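You operate a simulated robot arm through the tools that you are given. There is no shell and no other tool. Be economical: measure what you need, move in short steps, check, and stop when the job is done.

You are at the controls of a simulated two-armed robot. One attempt, no reset.

JOB
Reset the pull cord, set speed 1, run the waiting tote up to the desk and stop the line.
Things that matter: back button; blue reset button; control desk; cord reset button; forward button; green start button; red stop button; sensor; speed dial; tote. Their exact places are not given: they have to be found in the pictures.

It is judged by the outcome, as a careful person would: the job done as asked, and still so three seconds after it is handed in. It fails if anything else is knocked over, pushed out of place, dropped, spilled or broken.

ROBOT AND FRAMES
Two 7-joint arms with fingered hands on one trunk, on a base that drives. Base frame: it is fixed to the floor where the robot stands at the start and does not move with it; the origin is under the middle of the robot, x ahead of it, y to its left, z up. Units: m, rad, N and s.
The left shoulder is at the start at [0.04, 0.147, 1.154], the right one opposite. With the tool pointing down near the work surface each hand reaches from about 0.1 to 0.34 m from the robot's upright axis, wherever it stands, measured 20 degrees to its own side. Places, roughly: back button [0.3, 0.3, 1]; blue reset button [0.3, 0.1, 1]; control desk [0.3, 0.2, 0.9]; cord reset button [0.4, 0, 0.7]; forward button [0.2, 0.2, 1]; green start button [0.3, 0.3, 1]; red stop button [0.3, 0.2, 1]; sensor [0.4, -0.2, 0.5]; speed dial [0.2, 0.1, 1]; tote [1, -1.5, 1.5]. Payload 4 kg a hand.
Tool frame (each hand has its own): the origin (TCP) lies between the finger pads and is the grasp point; the fingertips stand 0.026 m ahead of it; z points along the fingers, y is the line along which they close. The gripper opens to 0.148 m. The gripper's body begins 0.073 m behind the TCP. The gripper is a hand of 3 fingers: y runs from the thumb to the fingers, the wrist lies at [0, 0, -0.224] in the tool frame, and closing takes about 1.5 s.
Orientation is that of the tool frame in the base frame, as a unit quaternion [w, x, y, z]. With the fingers straight down and closing along the base's y, the tool's x points along the base's -x, its y along +y and its z along -z.

CONTROLS
- The arms move only by the tool move_arm. It takes "left_motion", "right_motion" or both (then of equal length, played together; a hand with none holds still); each is a list of rows, each an object (a shift or turn left out is 0, a gripper value left out holds the last) with "angular": the turn, a rotation vector about the tool's x, y, z in rad, a list of three; "slide": the shift along the tool's x, y, z in cm, a list of three. In form: [{"angular": [rx, ry, rz], "slide": [tx, ty, tz]}, ...]. A call has 1 to 12 rows; each row shifts and turns the commanded pose from where the row before left it, along the tool's axes as they then stand. "left_grip" and "right_grip" are, for a hand that has rows, the finger opening in cm, from 0 to 14.8, set as the call begins (left out, the last holds). A row lasts 0.2 s, in which the tool goes at most 0.05 m and 0.15 rad; a call with a longer step from one row to the next is refused whole, and so is a gripper value outside its range. A pose out of reach is approached as far as the arm can. The call stops where the force on the tool passes 40 N (or 10 N more than at its start, if that is more) or the arm is blocked; 0.2 s more then pass. Each finger travels about 0.108 m/s and halts on what it meets, pressing with about 29 N; the grip force reading is that of the motor and also rises with nothing between the fingers. The clock runs only during rows and for 0.2 s after the last one: add rows that do not move to give the fingers time. The reply holds the time, the measured pose of the TCP, the force on the tool along the base axes, the opening and the grip force, in the units named above and with some noise, with the torque about the TCP (base axes, N m) and any sound that the robot's microphone picked up, and new pictures: "show" is both (left out), scene, wrist or none (wrist: the cameras of the hands that moved).
- Cameras (640 x 400 px; columns grow to the right, rows downward): "scene" is now at [0.1099, -0.0041, 1.3841]; the picture's right is [-0.05, -1.00, 0.00], its down [-0.55, 0.03, -0.83] and it looks along [0.83, -0.04, -0.55] (base axes); focal length 214 px, centre (320, 200). "left" rides on the left gripper at [-0.068, -0.039, -0.09] in its tool frame; the picture's right is [0.50, -0.87, 0.00], its down [0.66, 0.38, -0.65] and it looks along [0.57, 0.33, 0.76] (tool axes); focal length 222 px, centre (320, 200). "right" rides on the right gripper at [0.068, -0.039, -0.09] in its tool frame; the picture's right is [0.50, 0.87, 0.00], its down [-0.66, 0.38, -0.65] and it looks along [-0.57, 0.33, 0.76] (tool axes); focal length 222 px, centre (320, 200).
- lift_body(by): slides the trunk up (or, below 0, down) by that many m; the arms and the scene camera ride with it, the base frame stays. It gives what a move gives, with no picture.
- drive_base(legs): drives the robot by 1 to 6 legs, each [ahead, left, turn to the left] in m, m and rad, along the robot's own axes; the way and the turn of a leg run together, so that a leg with both is an arc; at most 1.5 m and 3.142 rad a leg. The arms and the cameras ride along, it lands a little off, and it stops where it bumps. It gives what a move gives, and a new picture of the scene camera.
- set_fingers(finger1, finger2, thumb_bend, hand): sets how far each is bent, from 0 (flat) to 100 (curled in); at 30 the hand is open as for a grip, at 70 the pads meet at the TCP. One left out holds its place. A second passes; each finger stops where it meets its share of the squeeze, and holds until it gets a number again. A gripper value or a shape takes the hand back. It gives what a move gives, with no picture; readings hold the bend of each and the force on the fingers (four entries, about 0 where the hand has none), thumb and palm.
- hand_shape(shape, hand): the hand has 3 fingers and takes this shape, open, in about a second: jaw (thumb against the fingers, like two jaws); tri (thumb and two fingers); tip (a fingertip pinch); poke (one finger out to press); point (the index stretched); flat (the hand flat); cup (the hand cupped); fist (a fist). The gripper value then closes the fingers along that shape, each until it touches; the sizes above hold for jaw. It gives what a move gives, with no picture.
- turn_head(pan, tilt): turns the head with the scene camera to pan (to the left, within 1.501 rad either way) and tilt (down, from -0.506 to 1.204), counted from straight ahead of the robot. It gives what a move gives, and a new picture of the scene camera.
- probe_pixels(camera, pixels): for up to 12 pixels [column, row] of the newest picture of that camera ("zoom" is the newest enlarged one), the place [x, y, z] in the base frame of the surface seen there, good to about 0.002 m. No time passes.
- inspect(camera, box): a new picture of the part [left, top, right, bottom] of that camera's present view, enlarged. No time passes.
- finish_job(): hands the job in; it is judged then, once.

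Work in short steps. Measure before you move; look again where a grasp or a placing could have gone wrong, and mend it. You have 80 turns and 260 pictures in all, those below and enlarged ones among them. Open the grippers and draw the arms clear of the work before you hand the job in, unless the task says otherwise; then end with one line.

The tools are called after ">>>" as name(argument=value, ...) on one line, values as JSON. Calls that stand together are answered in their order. move_arm: Moves the arms, as the interface text tells. Its arguments: {"type":"object","properties":{"left_motion":{"type":"array"},"left_grip":{"type":"number"},"right_motion":{"type":"array"},"right_grip":{"type":"number"},"show":{"type":"string","enum":["both","scene","wrist","none"]}},"required":[]} The other tools are called the same way: lift_body (by) slides the trunk up or down; hand_shape (shape, hand) gives the hand a shape; set_fingers (finger1, finger2, thumb_bend, hand) moves the fingers one by one; drive_base (legs) drives the base; turn_head (pan, tilt) turns the head that bears the scene camera; probe_pixels (camera, pixels) gives the place of the surface under pixels of a picture; inspect (camera, box) takes an enlarged picture of a part of a camera's view; finish_job () hands the job in.

At the start:

```text
clock: 0.0
left_tcp_pos: [0.3415, 0.4046, 1.2079]
left_tcp_rot: [0.0, 0.0, 1.0, 0.0]
left_contact_force: [0.3, -0.6, -0.2]
left_wrist_torque: [-0.02, 0.01, -0.03]
left_width: 0.1477
left_grasp_force: 0.1
left_shape: jaw
left_bend: [30.0, 30.0, 30.0]
left_finger forces: [0.0, 0.0, 0.0, 0.0, 0.0, 0.0]
right_tcp_pos: [0.3818, -0.0115, 1.3339]
right_tcp_rot: [0.0, 0.0, 1.0, 0.0]
right_contact_force: [1.3, -0.4, -0.2]
right_wrist_torque: [0.0, -0.03, -0.02]
right_width: 0.1479
right_grasp_force: 0.1
right_shape: jaw
right_bend: [30.0, 30.0, 30.0]
right_finger forces: [0.0, 0.0, 0.0, 0.0, 0.0, 0.0]
trunk travel left (down, up): [-0.325, 0.181]
robot x, y, heading: [0.0017, 0.0001, 0.004]
head pan, tilt: [-0.051, 0.585]
```

scene: 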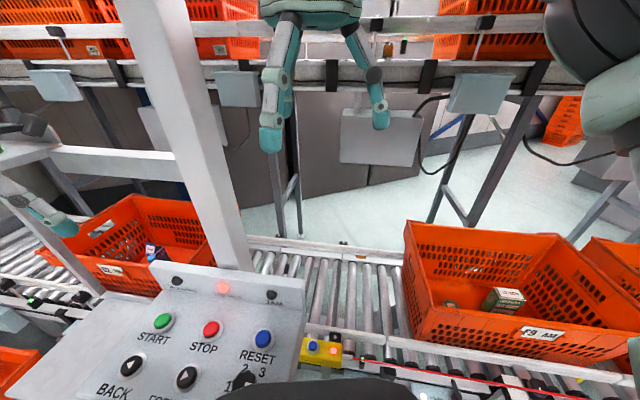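
right: 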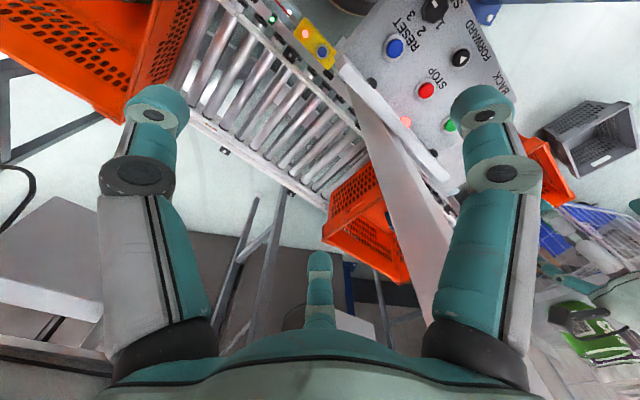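
left: 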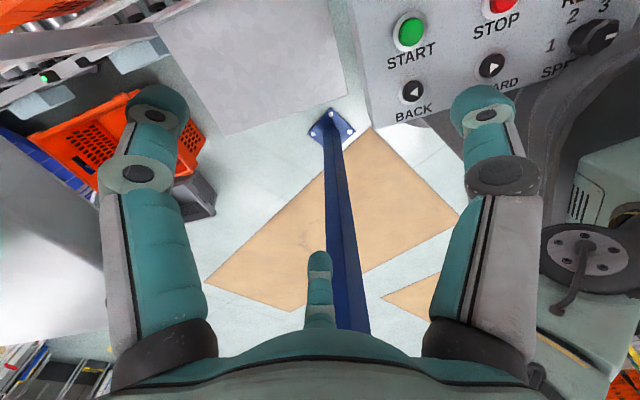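

The desk with START/STOP/RESET/BACK/FORWARD/dial is at the bottom of the scene picture and the yellow cord box is near (320,348). I tilt the head down towards the desk to see it all.

>>> turn_head(pan=0.3, tilt=1.0)

```text
clock: 0.9
left_tcp_pos: [0.3439, 0.4051, 1.209]
left_tcp_rot: [0.0, 0.0, 1.0, 0.0]
left_contact_force: [0.1, 0.3, -0.1]
left_wrist_torque: [0.01, 0.01, -0.01]
left_width: 0.148
left_grasp_force: 0.1
left_shape: jaw
left_bend: [30.0, 30.0, 30.0]
left_finger forces: [0.1, 0.1, 0.0, 0.1, 0.0, 0.1]
right_tcp_pos: [0.382, -0.0099, 1.3337]
right_tcp_rot: [0.0, 0.0, 1.0, 0.0]
right_contact_force: [-0.3, 0.0, -0.2]
right_wrist_torque: [0.0, 0.0, 0.02]
right_width: 0.1478
right_grasp_force: 0.1
right_shape: jaw
right_bend: [30.0, 30.0, 30.0]
right_finger forces: [0.0, 0.1, 0.0, 0.0, 0.1, 0.0]
trunk travel left (down, up): [-0.325, 0.181]
robot x, y, heading: [0.003, -0.0002, -0.001]
head pan, tilt: [0.3, 1.0]
```

scene: 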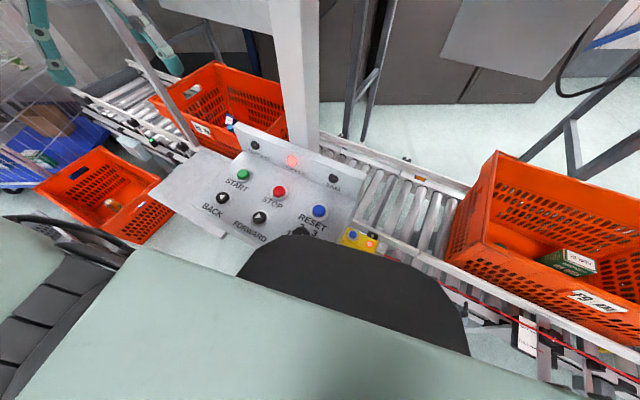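

The desk shows around (270,200), the trunk hides the dial partly. I enlarge the desk and cord area.

>>> inspect(camera="scene", box=[180, 130, 400, 268])

>>> inspect(camera="right", box=[200, 0, 520, 200])

>>> probe_pixels(camera="scene", pixels=[[243, 174], [280, 191], [319, 210], [223, 198], [259, 216], [301, 231], [352, 236], [368, 244], [292, 160], [460, 225], [287, 120], [262, 200]])

```text
2.90 times, centred on (290, 199) of scene
```

zoom: 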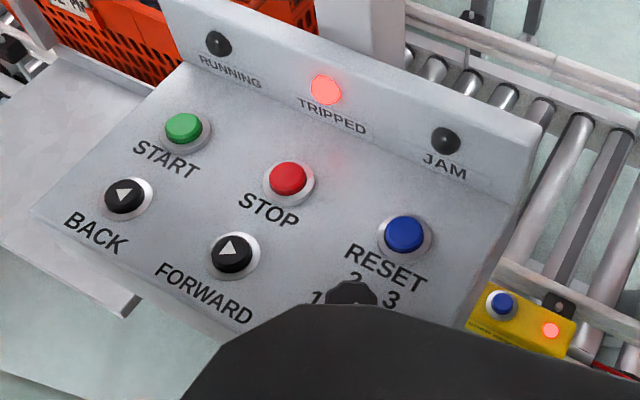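

```text
2.00 times, centred on (360, 100) of right
```

zoom: 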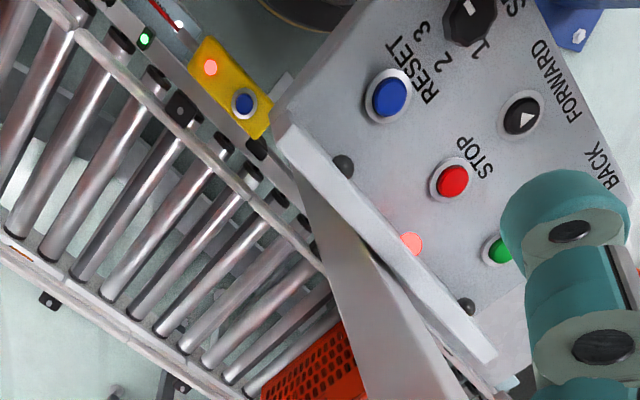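

```text
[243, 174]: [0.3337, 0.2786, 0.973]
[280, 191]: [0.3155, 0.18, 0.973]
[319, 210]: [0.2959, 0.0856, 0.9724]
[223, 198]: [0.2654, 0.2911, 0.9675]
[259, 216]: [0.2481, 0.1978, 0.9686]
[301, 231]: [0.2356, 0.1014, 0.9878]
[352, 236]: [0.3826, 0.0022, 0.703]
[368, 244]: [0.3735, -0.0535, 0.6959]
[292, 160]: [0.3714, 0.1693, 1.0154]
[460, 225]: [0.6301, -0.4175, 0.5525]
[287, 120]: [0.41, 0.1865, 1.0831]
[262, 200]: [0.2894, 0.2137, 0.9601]
```

Lamp TRIPPED is lit and the cord box lamp is red. I look to the right to see the tote and the line.

>>> turn_head(pan=-0.7, tilt=0.55)

>>> inspect(camera="left", box=[340, 0, 640, 188])

```text
clock: 2.1
left_tcp_pos: [0.3427, 0.4037, 1.2086]
left_tcp_rot: [-0.001, 0.0, 1.0, 0.0]
left_contact_force: [-0.4, -0.2, 0.3]
left_wrist_torque: [0.01, -0.04, -0.01]
left_width: 0.1478
left_grasp_force: 0.2
left_shape: jaw
left_bend: [30.0, 30.0, 30.0]
left_finger forces: [0.1, 0.0, 0.0, 0.0, 0.0, 0.0]
right_tcp_pos: [0.3827, -0.0101, 1.3347]
right_tcp_rot: [0.0, 0.0, 1.0, 0.0]
right_contact_force: [-0.7, 0.4, -0.7]
right_wrist_torque: [0.0, 0.01, 0.0]
right_width: 0.1479
right_grasp_force: 0.1
right_shape: jaw
right_bend: [30.0, 30.0, 30.0]
right_finger forces: [0.0, 0.0, 0.0, 0.0, 0.0, 0.0]
trunk travel left (down, up): [-0.325, 0.181]
robot x, y, heading: [-0.0026, 0.0045, 0.001]
head pan, tilt: [-0.7, 0.55]
```

scene: 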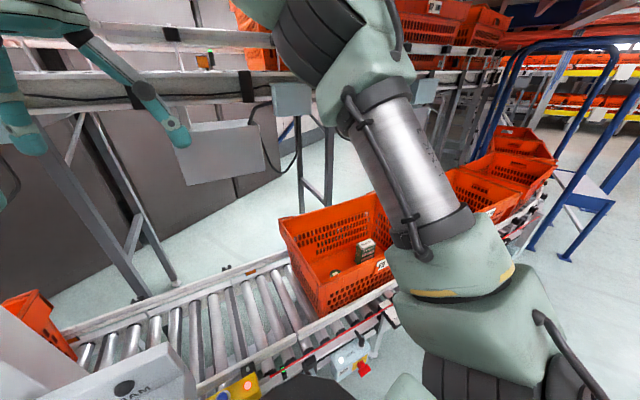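

```text
2.13 times, centred on (490, 94) of left
```

zoom: 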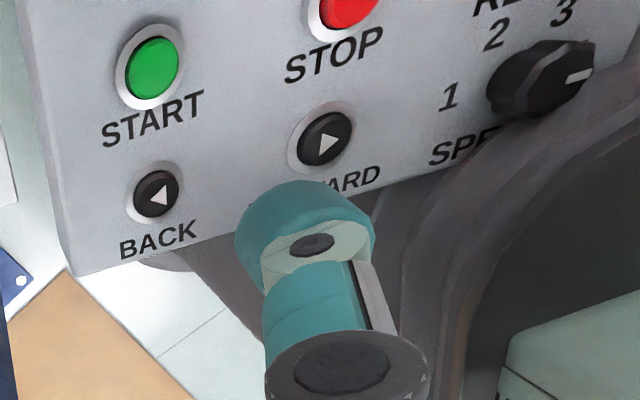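

The dial points at 3 now; the right hand is already above the cord box. I shape both hands to poke and look again at the area between desk and cord box.

>>> hand_shape(shape="poke", hand="right")

>>> hand_shape(shape="poke", hand="left")

>>> turn_head(pan=-0.1, tilt=0.9)

>>> inspect(camera="right", box=[0, 0, 640, 400])

>>> inspect(camera="left", box=[0, 0, 640, 400])

```text
clock: 3.0
left_tcp_pos: [0.3434, 0.406, 1.2082]
left_tcp_rot: [0.0, 0.001, 1.0, 0.0]
left_contact_force: [-0.5, -0.5, -1.0]
left_wrist_torque: [0.01, -0.02, 0.0]
left_width: 0.148
left_grasp_force: 0.1
left_shape: jaw
left_bend: [30.0, 30.0, 30.0]
left_finger forces: [0.1, 0.0, 0.0, 0.1, 0.0, 0.0]
right_tcp_pos: [0.3812, -0.0108, 1.3335]
right_tcp_rot: [0.0, 0.0, 1.0, 0.0]
right_contact_force: [0.1, 0.2, -0.7]
right_wrist_torque: [0.01, -0.03, 0.02]
right_width: 0.0
right_grasp_force: 0.1
right_shape: poke
right_bend: [100.0, 100.0, 40.0]
right_finger forces: [0.1, 0.1, 0.0, 0.1, 0.0, 0.0]
trunk travel left (down, up): [-0.325, 0.181]
robot x, y, heading: [-0.001, -0.0009, 0.001]
head pan, tilt: [-0.7, 0.55]
```

```text
clock: 4.0
left_tcp_pos: [0.3426, 0.4054, 1.2079]
left_tcp_rot: [0.0, 0.0, 1.0, -0.001]
left_contact_force: [0.6, 0.1, 0.1]
left_wrist_torque: [0.0, 0.02, 0.03]
left_width: 0.0
left_grasp_force: 0.1
left_shape: poke
left_bend: [100.0, 100.0, 40.0]
left_finger forces: [0.0, 0.0, 0.1, 0.0, 0.0, 0.0]
right_tcp_pos: [0.3827, -0.01, 1.3336]
right_tcp_rot: [0.0, 0.0, 1.0, 0.0]
right_contact_force: [0.0, -0.1, 0.1]
right_wrist_torque: [0.0, -0.03, 0.0]
right_width: 0.0
right_grasp_force: 0.0
right_shape: poke
right_bend: [100.0, 100.0, 40.0]
right_finger forces: [0.0, 0.0, 0.0, 0.0, 0.0, 0.1]
trunk travel left (down, up): [-0.325, 0.181]
robot x, y, heading: [-0.0004, -0.0021, 0.002]
head pan, tilt: [-0.7, 0.55]
```

```text
clock: 5.0
left_tcp_pos: [0.3426, 0.4061, 1.2086]
left_tcp_rot: [0.0, 0.001, 1.0, 0.0]
left_contact_force: [0.2, 0.7, -0.7]
left_wrist_torque: [0.03, -0.04, 0.01]
left_width: 0.0002
left_grasp_force: 0.0
left_shape: poke
left_bend: [100.0, 100.0, 40.0]
left_finger forces: [0.0, 0.0, 0.0, 0.0, 0.0, 0.0]
right_tcp_pos: [0.381, -0.0092, 1.3334]
right_tcp_rot: [0.0, 0.0, 1.0, 0.0]
right_contact_force: [-0.3, 0.4, 0.1]
right_wrist_torque: [0.04, -0.02, 0.0]
right_width: 0.0
right_grasp_force: 0.1
right_shape: poke
right_bend: [100.0, 100.0, 40.0]
right_finger forces: [0.0, 0.0, 0.1, 0.0, 0.1, 0.1]
trunk travel left (down, up): [-0.325, 0.181]
robot x, y, heading: [0.0008, 0.0, 0.002]
head pan, tilt: [-0.099, 0.901]
```

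scene: 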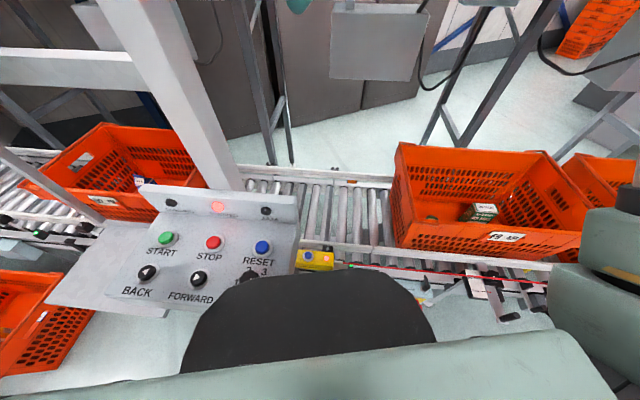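

```text
1.00 times, centred on (320, 200) of right (not enlarged: the box is as wide or as high as the picture)
```

zoom: 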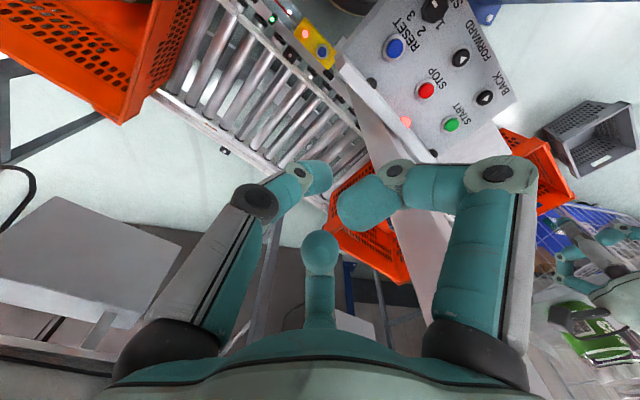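

```text
1.00 times, centred on (320, 200) of left (not enlarged: the box is as wide or as high as the picture)
```

zoom: 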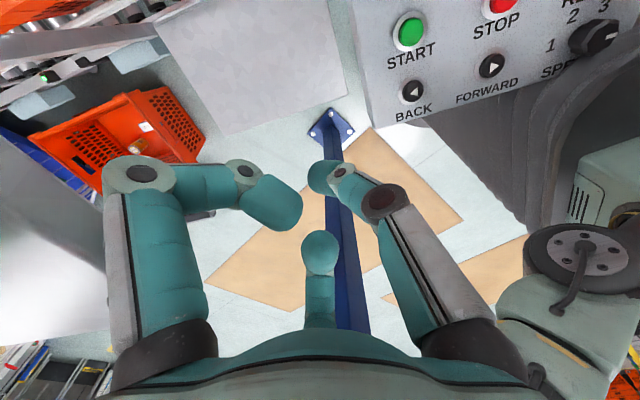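

In poke the thumb (left finger in right view, tip near (322,176)) stays out. I probe its tip and the mirrored left one, plus scene edges of the desk.

>>> probe_pixels(camera="right", pixels=[[326, 172], [318, 190], [305, 172], [270, 190], [255, 200], [320, 240], [365, 205], [395, 170]])

>>> probe_pixels(camera="scene", pixels=[[297, 196], [299, 225], [291, 268], [306, 258], [326, 260], [140, 186], [106, 297], [345, 243], [400, 245], [395, 145], [318, 245], [520, 262]])

>>> inspect(camera="scene", box=[230, 180, 550, 340])

```text
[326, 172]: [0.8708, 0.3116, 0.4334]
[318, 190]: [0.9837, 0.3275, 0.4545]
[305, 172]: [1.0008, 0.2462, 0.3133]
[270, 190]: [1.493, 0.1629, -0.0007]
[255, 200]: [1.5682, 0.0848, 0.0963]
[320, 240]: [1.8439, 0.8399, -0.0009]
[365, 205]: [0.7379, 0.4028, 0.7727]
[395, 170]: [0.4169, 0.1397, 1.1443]
```

```text
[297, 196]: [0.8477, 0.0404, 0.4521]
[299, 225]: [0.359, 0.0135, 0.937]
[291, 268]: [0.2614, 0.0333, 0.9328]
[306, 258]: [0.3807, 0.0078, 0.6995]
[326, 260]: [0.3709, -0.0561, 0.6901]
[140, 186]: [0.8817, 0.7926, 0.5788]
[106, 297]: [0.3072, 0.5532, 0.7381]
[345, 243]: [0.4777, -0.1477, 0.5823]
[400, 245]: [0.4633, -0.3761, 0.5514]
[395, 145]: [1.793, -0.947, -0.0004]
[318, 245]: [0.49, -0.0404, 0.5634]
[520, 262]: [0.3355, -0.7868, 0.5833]
```

```text
2.00 times, centred on (390, 260) of scene
```

zoom: 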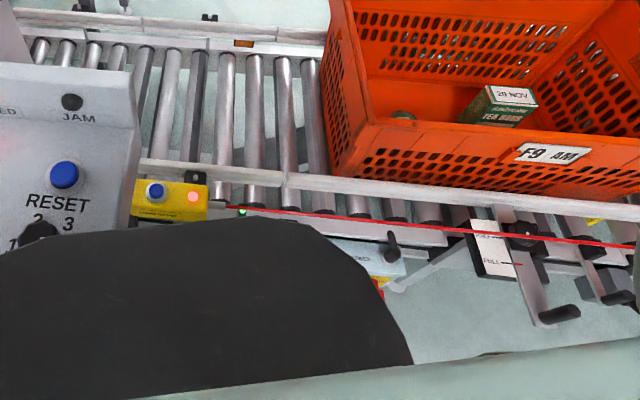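

Probing looks through the robot; the thumb tip in poke lies about on the tool axis 0.028 ahead of the TCP. I move the right hand to the right and tilt it 37° so that it can reach under the desk's edge to the cord reset at (0.383, 0.002, 0.703).

>>> move_arm(right_motion=[{"slide": [0, -4.75, 0]}, {"slide": [0, -4.75, 0]}, {"slide": [0, -4.75, 0]}, {"slide": [0, -4.75, 0]}, {"angular": [-0.13, 0, 0]}, {"angular": [-0.13, 0, 0]}, {"angular": [-0.13, 0, 0]}, {"angular": [-0.13, 0, 0]}, {"angular": [-0.13, 0, 0]}], show="both")

```text
clock: 7.0
left_tcp_pos: [0.3431, 0.4025, 1.2084]
left_tcp_rot: [0.0, 0.001, 1.0, 0.001]
left_contact_force: [0.1, -0.3, 0.3]
left_wrist_torque: [0.03, 0.01, 0.0]
left_width: 0.0
left_grasp_force: 0.1
left_shape: poke
left_bend: [100.0, 100.0, 40.0]
left_finger forces: [0.0, 0.0, 0.0, 0.0, 0.0, 0.0]
right_tcp_pos: [0.3827, -0.2011, 1.3335]
right_tcp_rot: [0.0, 0.001, 0.947, 0.321]
right_contact_force: [-0.4, -0.2, 1.3]
right_wrist_torque: [0.07, 0.03, 0.0]
right_width: 0.0
right_grasp_force: 0.1
right_shape: poke
right_bend: [100.0, 100.0, 40.0]
right_finger forces: [0.0, 0.0, 0.0, 0.1, 0.0, 0.0]
trunk travel left (down, up): [-0.325, 0.181]
robot x, y, heading: [-0.0016, -0.0005, -0.001]
head pan, tilt: [-0.099, 0.901]
```

scene: 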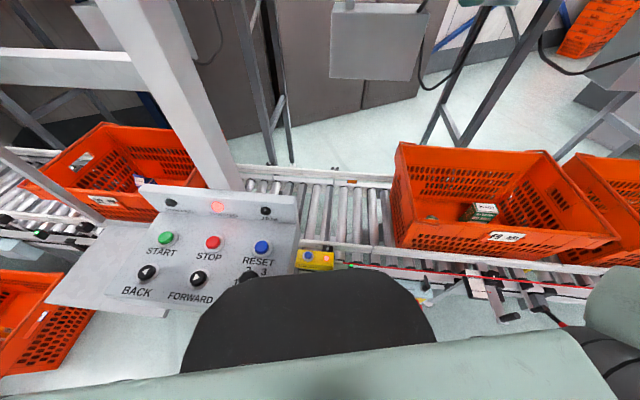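
right: 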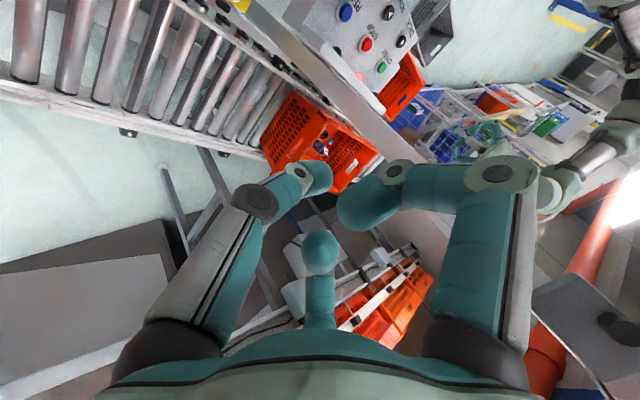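

Tilt is as planned. I descend along a slanted line in tool y/z to just short of the button.

>>> move_arm(right_motion=[{"slide": [0, -1.7, 4.2]}, {"slide": [0, -1.7, 4.2]}, {"slide": [0, -1.7, 4.2]}, {"slide": [0, -1.7, 4.2]}, {"slide": [0, -1.7, 4.2]}, {"slide": [0, -1.7, 4.2]}, {"slide": [0, -1.7, 4.2]}, {"slide": [0, -1.7, 4.2]}, {"slide": [0, -1.7, 4.2]}, {"slide": [0, -1.7, 4.2]}, {"slide": [0, -1.7, 4.2]}, {"slide": [0, -1.7, 4.2]}], show="both")

```text
clock: 9.6
left_tcp_pos: [0.3438, 0.4049, 1.2082]
left_tcp_rot: [-0.001, 0.0, 1.0, -0.001]
left_contact_force: [-0.4, -0.2, -0.6]
left_wrist_torque: [0.01, -0.03, -0.01]
left_width: 0.0
left_grasp_force: 0.0
left_shape: poke
left_bend: [100.0, 100.0, 40.0]
left_finger forces: [0.0, 0.0, 0.1, 0.0, 0.0, 0.0]
right_tcp_pos: [0.3821, -0.0575, 0.8093]
right_tcp_rot: [0.0, -0.001, 0.947, 0.32]
right_contact_force: [-0.2, 0.7, 0.6]
right_wrist_torque: [-0.03, 0.02, -0.05]
right_width: 0.0002
right_grasp_force: 0.0
right_shape: poke
right_bend: [100.0, 100.0, 40.0]
right_finger forces: [0.1, 0.0, 0.0, 0.1, 0.0, 0.1]
trunk travel left (down, up): [-0.325, 0.181]
robot x, y, heading: [0.0035, 0.0012, -0.003]
head pan, tilt: [-0.099, 0.901]
```

scene: 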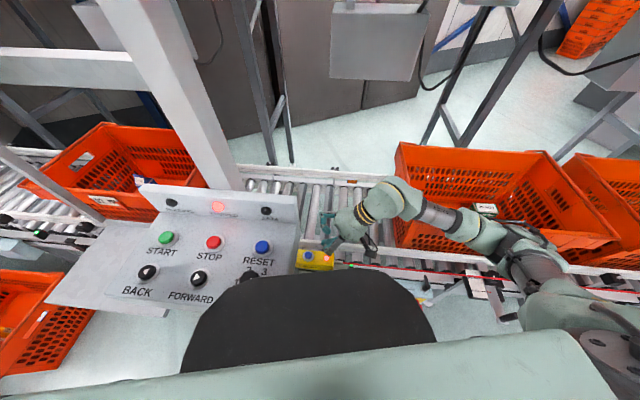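
right: 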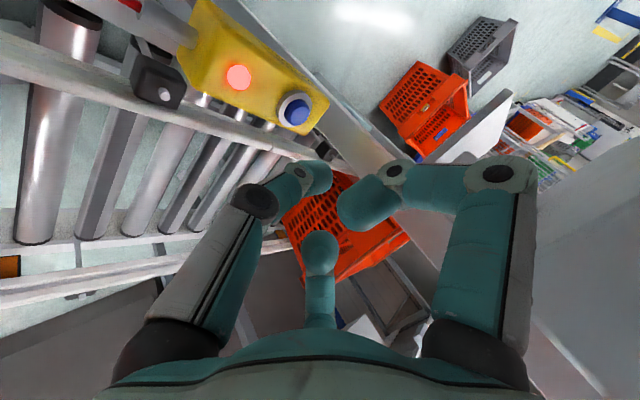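

The button is visible in the right camera at (295,110). I probe its place exactly.

>>> probe_pixels(camera="right", pixels=[[295, 110], [290, 103], [303, 116], [288, 118], [270, 100], [238, 78], [160, 85], [210, 75]])

>>> inspect(camera="right", box=[120, 0, 440, 200])

```text
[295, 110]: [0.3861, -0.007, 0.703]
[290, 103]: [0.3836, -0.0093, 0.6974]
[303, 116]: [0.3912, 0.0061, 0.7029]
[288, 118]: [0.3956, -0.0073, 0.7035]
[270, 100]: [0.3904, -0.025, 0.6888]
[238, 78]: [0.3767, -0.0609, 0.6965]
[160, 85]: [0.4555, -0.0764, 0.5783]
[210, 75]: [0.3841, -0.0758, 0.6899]
```

```text
2.00 times, centred on (280, 100) of right
```

zoom: 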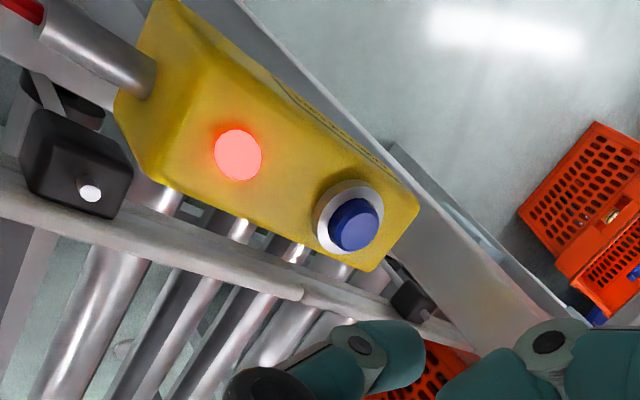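

Button top is about (0.387, −0.001, 0.703). I line up and go to about 1.5 cm off it, then look.

>>> move_arm(right_motion=[{"slide": [-0.5, -1.7, 1.0]}, {"slide": [0, 0, 3.0]}, {"slide": [0, 0, 3.2]}, {}], show="wrist")

>>> inspect(camera="scene", box=[260, 180, 420, 280])

```text
clock: 10.6
left_tcp_pos: [0.3426, 0.4045, 1.2089]
left_tcp_rot: [0.0, 0.0, 1.0, 0.0]
left_contact_force: [0.7, -0.8, 0.4]
left_wrist_torque: [0.0, 0.01, 0.01]
left_width: 0.0
left_grasp_force: 0.1
left_shape: poke
left_bend: [100.0, 100.0, 40.0]
left_finger forces: [0.0, 0.0, 0.0, 0.0, 0.0, 0.0]
right_tcp_pos: [0.3882, -0.0285, 0.7389]
right_tcp_rot: [0.0, 0.0, 0.947, 0.32]
right_contact_force: [-0.2, 0.1, 0.7]
right_wrist_torque: [-0.02, -0.04, -0.03]
right_width: 0.0
right_grasp_force: 0.1
right_shape: poke
right_bend: [100.0, 100.0, 40.0]
right_finger forces: [0.1, 0.0, 0.0, 0.0, 0.0, 0.1]
trunk travel left (down, up): [-0.325, 0.181]
robot x, y, heading: [0.0005, -0.0037, 0.0]
head pan, tilt: [-0.099, 0.901]
```

right: 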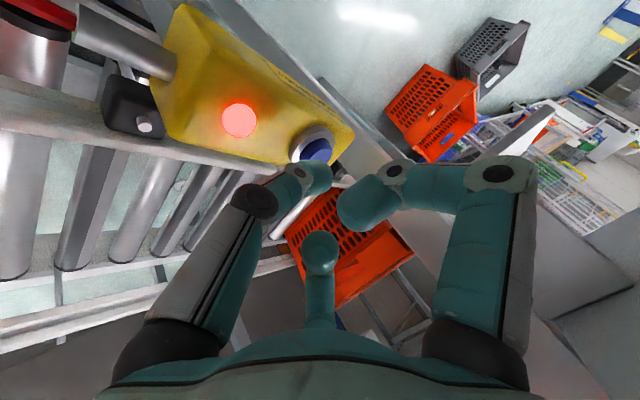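

```text
4.00 times, centred on (340, 230) of scene
```

zoom: 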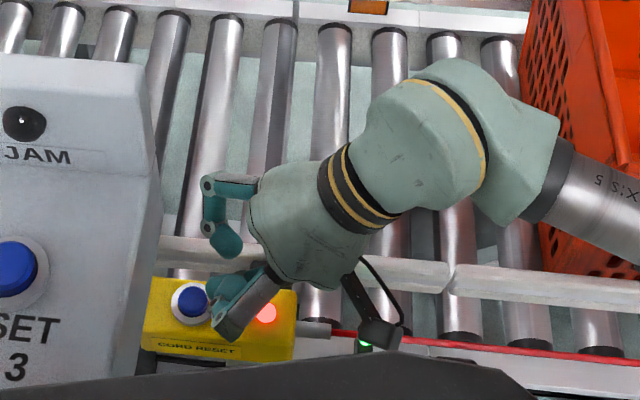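

The tip sits just in front of the button (315,150 in the right view). I press in along the tool axis in small steps.

>>> move_arm(right_motion=[{"slide": [0, 0, 0.6]}, {"slide": [0, 0, 0.5]}, {"slide": [0, 0, 0.5]}, {"slide": [0, 0, 0.4]}, {"slide": [0, 0, 0.4]}], show="wrist")

>>> inspect(camera="scene", box=[260, 180, 420, 280])

```text
clock: 11.8
left_tcp_pos: [0.3417, 0.4051, 1.209]
left_tcp_rot: [0.0, 0.0, 1.0, 0.0]
left_contact_force: [-0.1, 0.2, -0.2]
left_wrist_torque: [0.0, -0.03, 0.02]
left_width: 0.0
left_grasp_force: 0.2
left_shape: poke
left_bend: [100.0, 100.0, 40.0]
left_finger forces: [0.0, 0.1, 0.0, 0.0, 0.1, 0.0]
right_tcp_pos: [0.3865, -0.013, 0.7223]
right_tcp_rot: [0.0, 0.001, 0.947, 0.32]
right_contact_force: [-0.1, 0.0, 1.1]
right_wrist_torque: [0.06, 0.0, -0.01]
right_width: 0.0
right_grasp_force: 0.1
right_shape: poke
right_bend: [100.0, 100.0, 40.0]
right_finger forces: [0.1, 0.0, 0.0, 0.0, 2.1, 0.1]
trunk travel left (down, up): [-0.325, 0.181]
robot x, y, heading: [0.0006, 0.0003, 0.0]
head pan, tilt: [-0.099, 0.901]
```

right: 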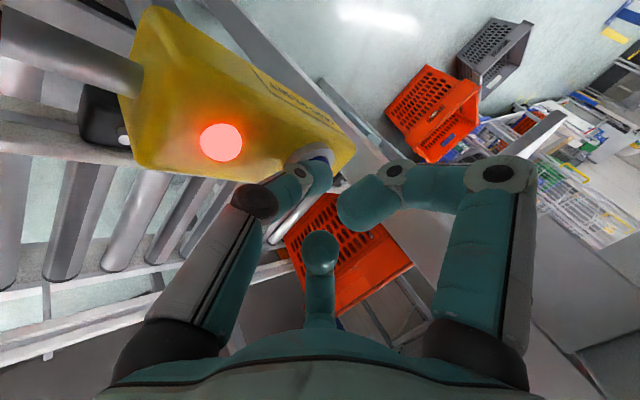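

```text
4.00 times, centred on (340, 230) of scene
```

zoom: 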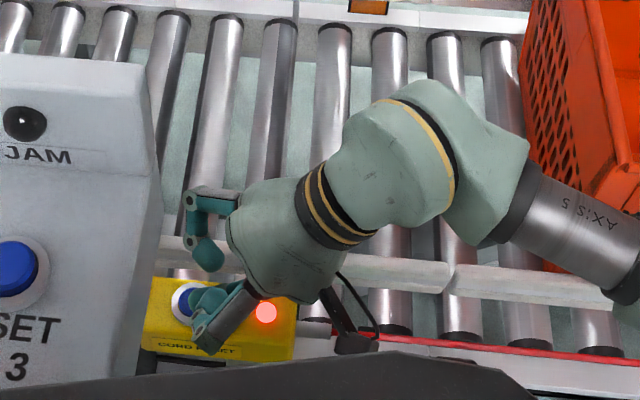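

Thumb now reads 2.1 N: contact just begun, lamp still red. I press further.

>>> move_arm(right_motion=[{"slide": [0, 0, 0.3]}, {"slide": [0, 0, 0.3]}, {"slide": [0, 0, 0.3]}, {"slide": [0, 0, 0.2]}], show="wrist")

```text
clock: 12.8
left_tcp_pos: [0.3407, 0.406, 1.2096]
left_tcp_rot: [0.001, 0.0, 1.0, -0.001]
left_contact_force: [0.2, -1.0, 0.4]
left_wrist_torque: [-0.02, 0.02, 0.01]
left_width: 0.0
left_grasp_force: 0.0
left_shape: poke
left_bend: [100.0, 100.0, 40.0]
left_finger forces: [0.0, 0.1, 0.0, 0.0, 0.0, 0.0]
right_tcp_pos: [0.3865, -0.0035, 0.7178]
right_tcp_rot: [0.004, -0.002, 0.947, 0.322]
right_contact_force: [1.4, -2.2, 26.3]
right_wrist_torque: [0.19, -0.12, -0.02]
right_width: 0.0
right_grasp_force: 0.1
right_shape: poke
right_bend: [100.0, 100.0, 91.0]
right_finger forces: [0.0, 0.0, 0.1, 0.0, 26.0, 0.1]
trunk travel left (down, up): [-0.325, 0.181]
robot x, y, heading: [-0.0022, 0.0014, 0.003]
head pan, tilt: [-0.099, 0.901]
heard: click
```

right: 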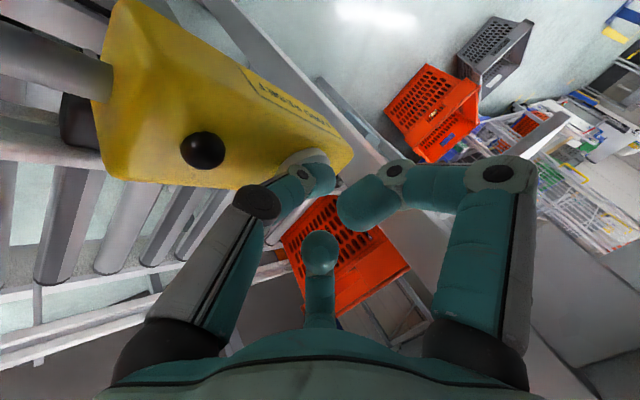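

A click, and the cord box lamp is out. I withdraw along the tool axis and back up the same slanted path.

>>> move_arm(right_motion=[{"slide": [0, 0, -2]}, {"slide": [0, 0, -4]}, {"slide": [0, 0.5, -4.5]}, {"slide": [0, 1.7, -4.2]}, {"slide": [0, 1.7, -4.2]}, {"slide": [0, 1.7, -4.2]}, {"slide": [0, 1.7, -4.2]}, {"slide": [0, 1.7, -4.2]}, {"slide": [0, 1.7, -4.2]}, {"slide": [0, 1.7, -4.2]}, {"slide": [0, 1.7, -4.2]}], show="none")

>>> inspect(camera="scene", box=[80, 160, 400, 320])

```text
clock: 15.2
left_tcp_pos: [0.3414, 0.4066, 1.2094]
left_tcp_rot: [0.0, 0.0, 1.0, 0.0]
left_contact_force: [0.6, 0.0, 0.4]
left_wrist_torque: [0.0, -0.01, 0.01]
left_width: 0.0
left_grasp_force: 0.0
left_shape: poke
left_bend: [100.0, 100.0, 40.0]
left_finger forces: [0.0, 0.1, 0.0, 0.0, 0.0, 0.1]
right_tcp_pos: [0.3865, -0.1602, 1.152]
right_tcp_rot: [0.0, 0.0, 0.948, 0.319]
right_contact_force: [-0.1, -0.6, 0.0]
right_wrist_torque: [0.02, 0.01, 0.02]
right_width: 0.0
right_grasp_force: 0.1
right_shape: poke
right_bend: [100.0, 100.0, 40.0]
right_finger forces: [0.1, 0.0, 0.0, 0.1, 0.0, 0.0]
trunk travel left (down, up): [-0.325, 0.181]
robot x, y, heading: [0.0017, -0.0002, 0.004]
head pan, tilt: [-0.099, 0.901]
```

```text
2.00 times, centred on (240, 240) of scene
```

zoom: 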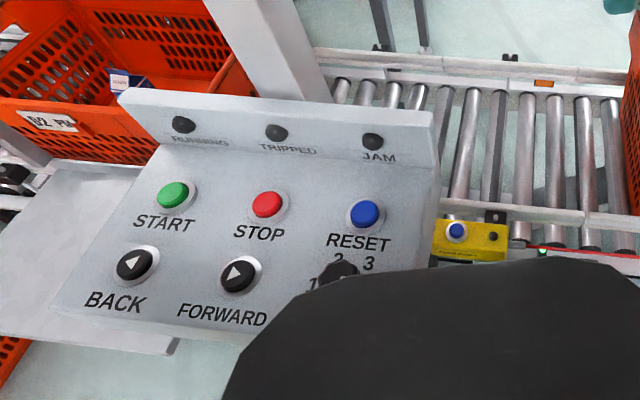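

TRIPPED is out too. Now I measure the dial from the left wrist camera, where it sits near (595,38).

>>> inspect(camera="left", box=[520, 0, 640, 75])

>>> probe_pixels(camera="left", pixels=[[551, 45], [572, 17], [604, 5], [612, 34], [595, 38], [575, 45], [592, 50], [580, 70], [555, 70]])

```text
5.33 times, centred on (580, 38) of left
```

zoom: 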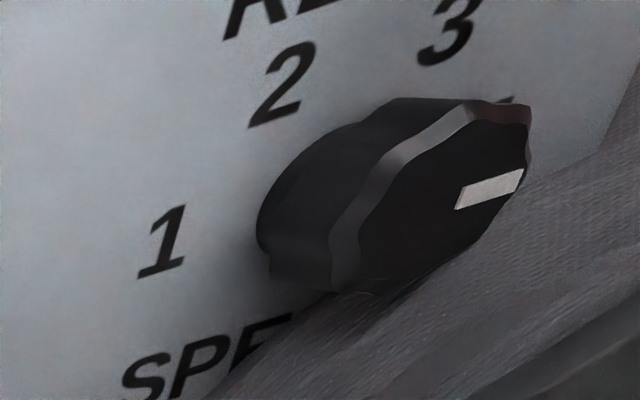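

```text
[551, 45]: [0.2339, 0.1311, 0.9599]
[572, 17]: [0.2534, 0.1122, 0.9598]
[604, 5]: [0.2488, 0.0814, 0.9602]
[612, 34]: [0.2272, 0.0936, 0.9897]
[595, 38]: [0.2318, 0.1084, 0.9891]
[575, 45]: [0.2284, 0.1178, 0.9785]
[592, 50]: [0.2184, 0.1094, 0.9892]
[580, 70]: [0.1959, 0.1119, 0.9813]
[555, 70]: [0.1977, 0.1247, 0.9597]
```

The knob stands 3 cm proud (top z 0.989) around (0.225, 0.10). I bring the left hand over for a good view from above.

>>> move_arm(left_motion=[{"slide": [0.7, -4.2, 0.8]}, {"slide": [0.7, -4.2, 0.8]}, {"slide": [0.7, -4.2, 0.8]}, {"slide": [0.7, -4.2, 0.8]}, {"slide": [0.7, -4.2, 0.8]}, {"slide": [0.7, -4.2, 0.8]}], show="wrist")

>>> inspect(camera="left", box=[300, 70, 460, 170])

```text
clock: 16.6
left_tcp_pos: [0.3024, 0.1538, 1.1593]
left_tcp_rot: [-0.001, 0.0, 1.0, -0.001]
left_contact_force: [0.8, -0.4, 0.8]
left_wrist_torque: [0.01, 0.03, 0.01]
left_width: 0.0
left_grasp_force: 0.1
left_shape: poke
left_bend: [100.0, 100.0, 40.0]
left_finger forces: [0.0, 0.0, 0.0, 0.0, 0.1, 0.0]
right_tcp_pos: [0.3902, -0.1606, 1.1508]
right_tcp_rot: [0.0, 0.001, 0.947, 0.32]
right_contact_force: [-0.6, 0.0, 0.1]
right_wrist_torque: [0.02, 0.02, -0.01]
right_width: 0.0
right_grasp_force: 0.1
right_shape: poke
right_bend: [100.0, 100.0, 40.0]
right_finger forces: [0.1, 0.0, 0.0, 0.1, 0.0, 0.1]
trunk travel left (down, up): [-0.325, 0.181]
robot x, y, heading: [0.0008, 0.0021, -0.001]
head pan, tilt: [-0.099, 0.901]
```

left: 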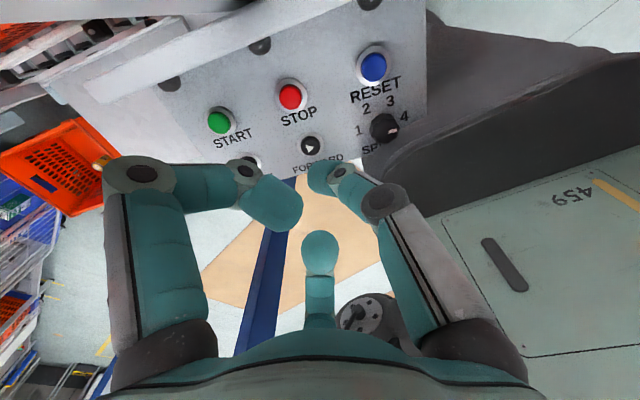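

```text
4.00 times, centred on (380, 120) of left
```

zoom: 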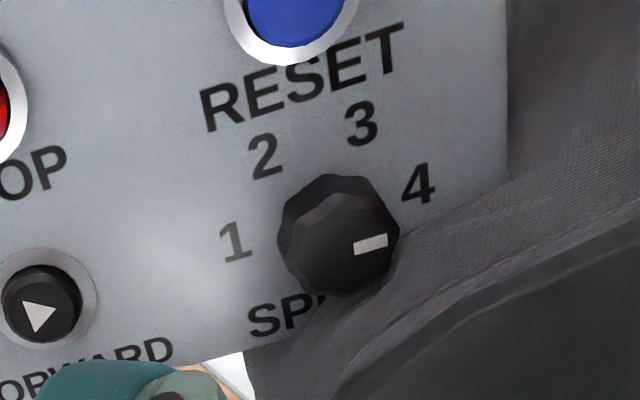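

The dial has positions 1–4 and points at 4 now. The trunk seems very near the desk; I probe the dial and numbers first.

>>> probe_pixels(camera="zoom", pixels=[[235, 242], [264, 156], [361, 123], [418, 185], [357, 247], [386, 241], [345, 245], [300, 235], [345, 200], [397, 245], [340, 290], [300, 325]])

>>> drive_base(legs=[[-0.08, 0, 0]])

```text
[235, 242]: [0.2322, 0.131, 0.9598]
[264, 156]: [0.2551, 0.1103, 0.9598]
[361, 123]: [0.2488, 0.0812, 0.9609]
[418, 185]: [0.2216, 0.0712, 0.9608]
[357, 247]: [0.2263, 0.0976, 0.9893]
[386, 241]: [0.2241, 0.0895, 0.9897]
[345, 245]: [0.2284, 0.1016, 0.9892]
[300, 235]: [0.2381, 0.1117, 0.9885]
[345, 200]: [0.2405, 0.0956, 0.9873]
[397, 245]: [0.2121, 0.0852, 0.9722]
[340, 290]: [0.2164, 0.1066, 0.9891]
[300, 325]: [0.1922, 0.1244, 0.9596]
```

```text
clock: 17.6
left_tcp_pos: [0.2247, 0.1527, 1.1603]
left_tcp_rot: [-0.001, 0.001, 1.0, 0.0]
left_contact_force: [0.0, 0.2, -0.6]
left_wrist_torque: [0.01, 0.03, -0.01]
left_width: 0.0
left_grasp_force: 0.1
left_shape: poke
left_bend: [100.0, 100.0, 40.0]
left_finger forces: [0.0, 0.0, 0.1, 0.1, 0.0, 0.0]
right_tcp_pos: [0.3123, -0.1618, 1.1505]
right_tcp_rot: [0.0, 0.001, 0.948, 0.32]
right_contact_force: [-0.6, -0.1, -1.0]
right_wrist_torque: [-0.01, 0.0, 0.04]
right_width: 0.0
right_grasp_force: 0.0
right_shape: poke
right_bend: [100.0, 100.0, 40.0]
right_finger forces: [0.0, 0.0, 0.0, 0.1, 0.1, 0.0]
trunk travel left (down, up): [-0.325, 0.181]
robot x, y, heading: [-0.0767, -0.0042, -0.006]
head pan, tilt: [-0.099, 0.901]
```

scene: 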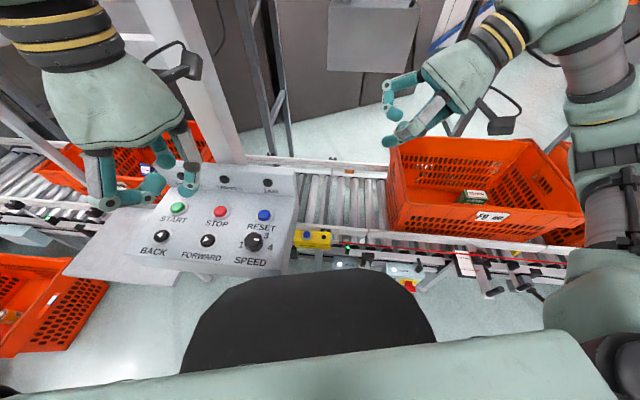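

Now dial centre works out at (0.2257, 0.1013), marks every 60°, pointer at 4, so it must turn 180° counter-clockwise. I shape the left hand to jaw and put it above the dial, turned 45° clockwise, half opened.

>>> hand_shape(shape="jaw", hand="left")

>>> move_arm(left_motion=[{"slide": [0, -2.57, 2]}, {"slide": [0, -2.57, 4]}, {"slide": [0, 0, 4]}, {"angular": [0, 0, 0.15]}, {"angular": [0, 0, 0.15]}, {"angular": [0, 0, 0.15]}, {"angular": [0, 0, 0.15]}, {"angular": [0, 0, 0.15]}, {}], left_grip=8, show="both")

```text
clock: 18.5
left_tcp_pos: [0.2233, 0.1536, 1.161]
left_tcp_rot: [0.0, 0.0, 1.0, -0.001]
left_contact_force: [-0.6, 0.4, 0.2]
left_wrist_torque: [-0.01, 0.0, -0.03]
left_width: 0.148
left_grasp_force: 0.0
left_shape: jaw
left_bend: [30.0, 30.0, 30.0]
left_finger forces: [0.0, 0.1, 0.0, 0.0, 0.0, 0.1]
right_tcp_pos: [0.3089, -0.1616, 1.1514]
right_tcp_rot: [0.001, 0.0, 0.947, 0.321]
right_contact_force: [-0.1, 0.6, 0.2]
right_wrist_torque: [-0.02, -0.01, -0.03]
right_width: 0.0002
right_grasp_force: 0.0
right_shape: poke
right_bend: [100.0, 100.0, 40.0]
right_finger forces: [0.1, 0.0, 0.0, 0.0, 0.0, 0.0]
trunk travel left (down, up): [-0.325, 0.181]
robot x, y, heading: [-0.0824, -0.0005, 0.002]
head pan, tilt: [-0.099, 0.901]
```

```text
clock: 20.5
left_tcp_pos: [0.2245, 0.1123, 1.0728]
left_tcp_rot: [0.001, 0.365, 0.931, -0.002]
left_contact_force: [-0.3, -1.2, -0.6]
left_wrist_torque: [-0.01, 0.02, -0.01]
left_width: 0.0803
left_grasp_force: 0.1
left_shape: jaw
left_bend: [34.0, 34.0, 70.0]
left_finger forces: [0.1, 0.1, 0.0, 0.1, 0.0, 0.0]
left hand out of reach, approached as far as the arm can: row 2
right_tcp_pos: [0.3093, -0.1615, 1.1504]
right_tcp_rot: [0.0, 0.001, 0.948, 0.32]
right_contact_force: [1.0, -0.1, 0.2]
right_wrist_torque: [-0.04, -0.01, 0.03]
right_width: 0.0
right_grasp_force: 0.0
right_shape: poke
right_bend: [100.0, 100.0, 40.0]
right_finger forces: [0.0, 0.0, 0.0, 0.1, 0.0, 0.1]
trunk travel left (down, up): [-0.325, 0.181]
robot x, y, heading: [-0.0791, 0.002, -0.006]
head pan, tilt: [-0.099, 0.901]
```

scene: 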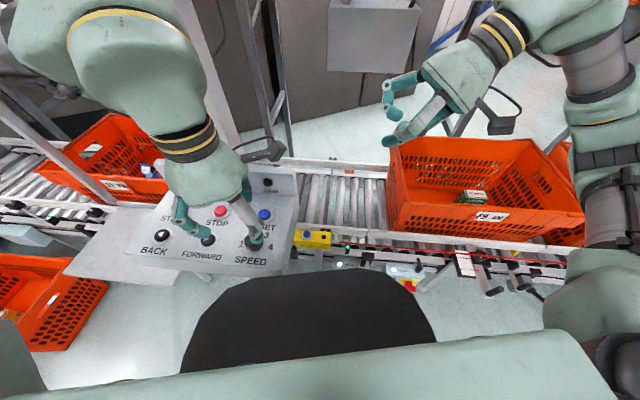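
left: 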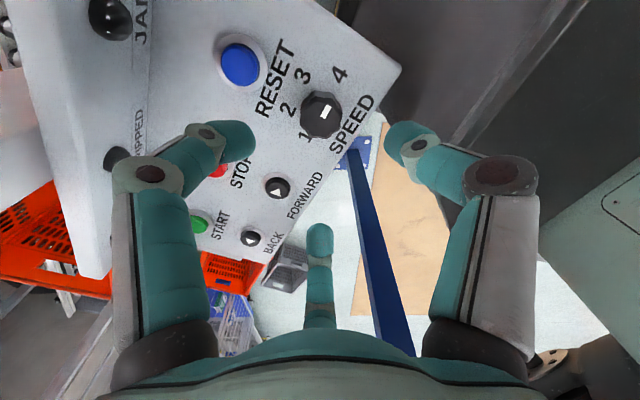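

The arm stopped at (0.2245, 0.1123, 1.0728), and the opening value bent only the thumb. I set all three fingers evenly to 45 and retry the centring.

>>> set_fingers(hand="left", finger1=45, finger2=45, thumb_bend=45)

>>> move_arm(left_motion=[{"slide": [-0.84, -0.73, 0]}, {"slide": [0, 0, 1.5]}, {"slide": [0, 0, 1.5]}, {}], show="both")

```text
clock: 21.5
left_tcp_pos: [0.2246, 0.1133, 1.0714]
left_tcp_rot: [0.001, 0.364, 0.931, -0.002]
left_contact_force: [0.0, -0.6, -0.2]
left_wrist_torque: [0.0, 0.0, 0.01]
left_width: 0.0787
left_grasp_force: 0.0
left_shape: fingers
left_bend: [45.0, 45.0, 45.0]
left_finger forces: [0.0, 0.0, 0.0, 0.0, 0.0, 0.1]
right_tcp_pos: [0.3103, -0.1606, 1.1528]
right_tcp_rot: [-0.001, 0.001, 0.947, 0.32]
right_contact_force: [-0.1, -0.1, 0.0]
right_wrist_torque: [-0.01, -0.03, 0.0]
right_width: 0.0
right_grasp_force: 0.1
right_shape: poke
right_bend: [100.0, 100.0, 40.0]
right_finger forces: [0.0, 0.0, 0.1, 0.0, 0.0, 0.1]
trunk travel left (down, up): [-0.325, 0.181]
robot x, y, heading: [-0.0779, 0.0005, 0.0]
head pan, tilt: [-0.099, 0.901]
```

```text
clock: 22.5
left_tcp_pos: [0.2265, 0.113, 1.0433]
left_tcp_rot: [0.001, 0.366, 0.931, -0.001]
left_contact_force: [0.6, -0.8, 0.9]
left_wrist_torque: [0.01, 0.02, -0.02]
left_width: 0.0788
left_grasp_force: 0.0
left_shape: fingers
left_bend: [45.0, 45.0, 45.0]
left_finger forces: [0.0, 0.0, 0.0, 0.1, 0.0, 0.0]
left hand out of reach, approached as far as the arm can: row 1
right_tcp_pos: [0.3099, -0.16, 1.1514]
right_tcp_rot: [0.0, 0.001, 0.947, 0.32]
right_contact_force: [-0.5, 0.0, -0.3]
right_wrist_torque: [0.01, -0.01, -0.01]
right_width: 0.0
right_grasp_force: 0.0
right_shape: poke
right_bend: [100.0, 100.0, 40.0]
right_finger forces: [0.1, 0.1, 0.0, 0.1, 0.1, 0.1]
trunk travel left (down, up): [-0.325, 0.181]
robot x, y, heading: [-0.0786, -0.0026, -0.006]
head pan, tilt: [-0.099, 0.901]
```

scene: 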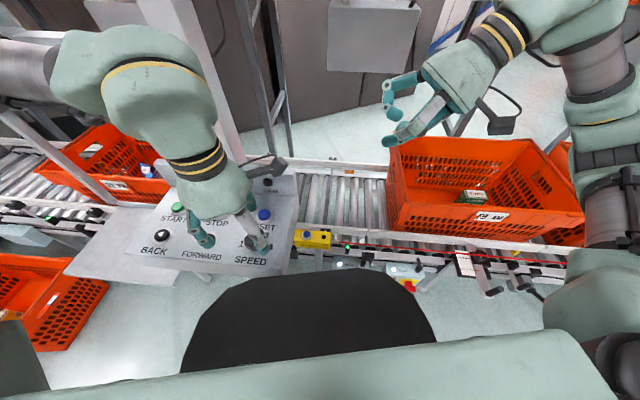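
left: 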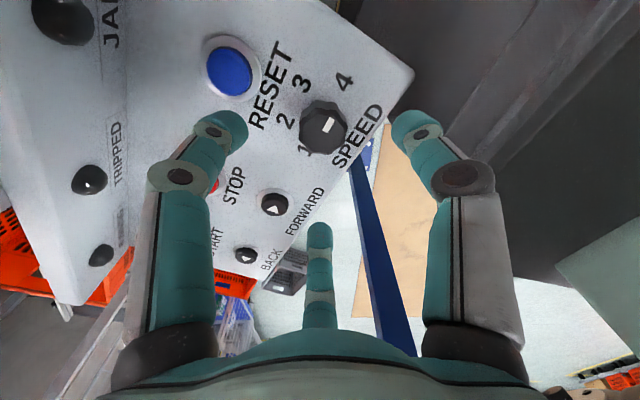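

The arm's inward limit is about y = 0.113 from the robot's axis. I drive 5 cm right so that the dial falls inside the left hand's range.

>>> drive_base(legs=[[0, -0.06, 0]])

```text
clock: 23.5
left_tcp_pos: [0.2253, 0.057, 1.0435]
left_tcp_rot: [0.001, 0.366, 0.931, -0.003]
left_contact_force: [0.4, -0.3, 0.2]
left_wrist_torque: [0.03, -0.02, 0.0]
left_width: 0.0785
left_grasp_force: 0.1
left_shape: fingers
left_bend: [45.0, 45.0, 45.0]
left_finger forces: [0.1, 0.0, 0.0, 0.0, 0.0, 0.0]
right_tcp_pos: [0.3083, -0.2172, 1.1511]
right_tcp_rot: [0.0, -0.001, 0.948, 0.318]
right_contact_force: [0.0, 0.6, -0.3]
right_wrist_torque: [-0.02, -0.02, -0.02]
right_width: 0.0001
right_grasp_force: 0.0
right_shape: poke
right_bend: [100.0, 100.0, 40.0]
right_finger forces: [0.0, 0.0, 0.0, 0.0, 0.0, 0.1]
trunk travel left (down, up): [-0.325, 0.181]
robot x, y, heading: [-0.0799, -0.0591, -0.004]
head pan, tilt: [-0.099, 0.901]
```

scene: 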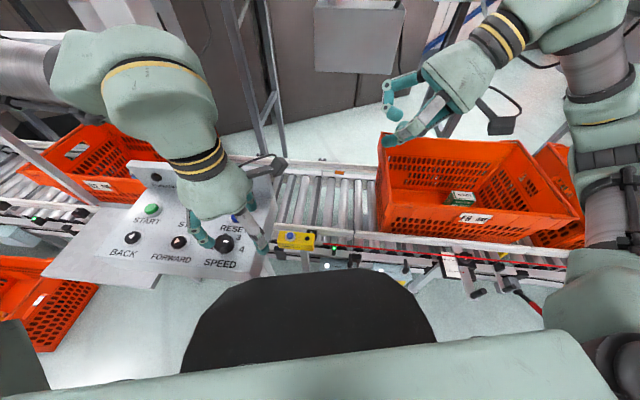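

Left TCP is at y 0.057; I slide it 4.4 cm to the left to centre on the dial (0.2257, 0.1013).

>>> move_arm(left_motion=[{"slide": [1.5, 1.62, 0]}, {"slide": [1.5, 1.62, 0]}, {}], show="wrist")

>>> inspect(camera="scene", box=[100, 170, 320, 300])

```text
clock: 24.3
left_tcp_pos: [0.2263, 0.0979, 1.044]
left_tcp_rot: [-0.001, 0.366, 0.931, -0.001]
left_contact_force: [0.4, 0.1, 0.1]
left_wrist_torque: [0.0, 0.03, -0.01]
left_width: 0.0785
left_grasp_force: 0.1
left_shape: fingers
left_bend: [45.0, 45.0, 45.0]
left_finger forces: [0.0, 0.1, 0.0, 0.0, 0.0, 0.0]
right_tcp_pos: [0.3099, -0.2232, 1.1516]
right_tcp_rot: [-0.001, 0.0, 0.948, 0.319]
right_contact_force: [-0.2, -0.3, 0.2]
right_wrist_torque: [0.03, 0.01, -0.01]
right_width: 0.0
right_grasp_force: 0.1
right_shape: poke
right_bend: [100.0, 100.0, 40.0]
right_finger forces: [0.0, 0.0, 0.0, 0.0, 0.1, 0.0]
trunk travel left (down, up): [-0.325, 0.181]
robot x, y, heading: [-0.0786, -0.0605, -0.002]
head pan, tilt: [-0.099, 0.901]
```

left: 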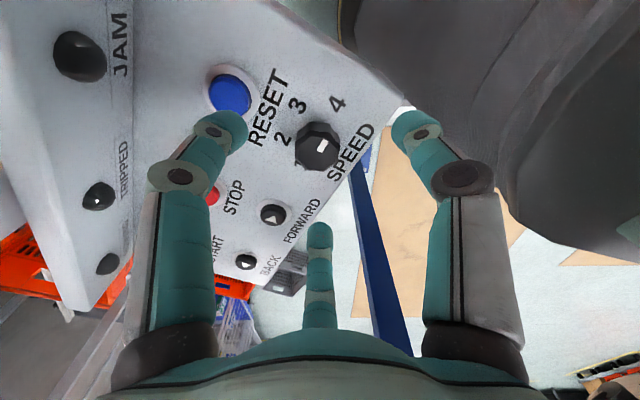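

```text
2.91 times, centred on (210, 235) of scene
```

zoom: 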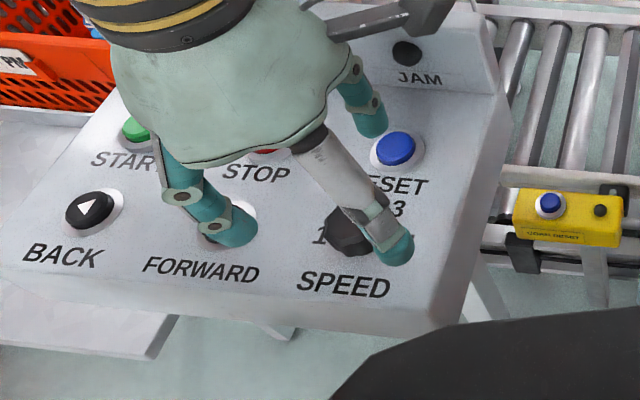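

The dial is near the tool axis (expected (320,153) in the left view). I enlarge it for an accurate centre.

>>> inspect(camera="left", box=[260, 100, 380, 175])

```text
5.33 times, centred on (320, 138) of left
```

zoom: 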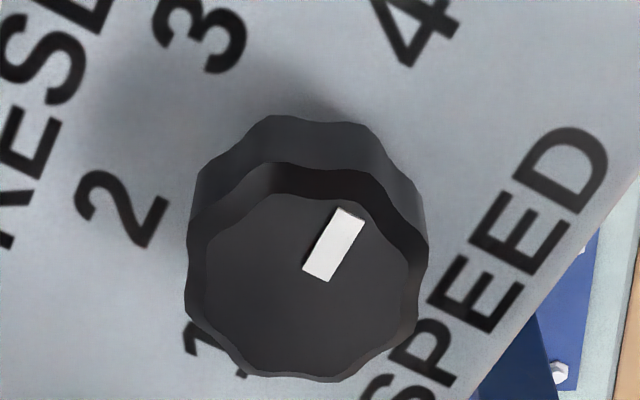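

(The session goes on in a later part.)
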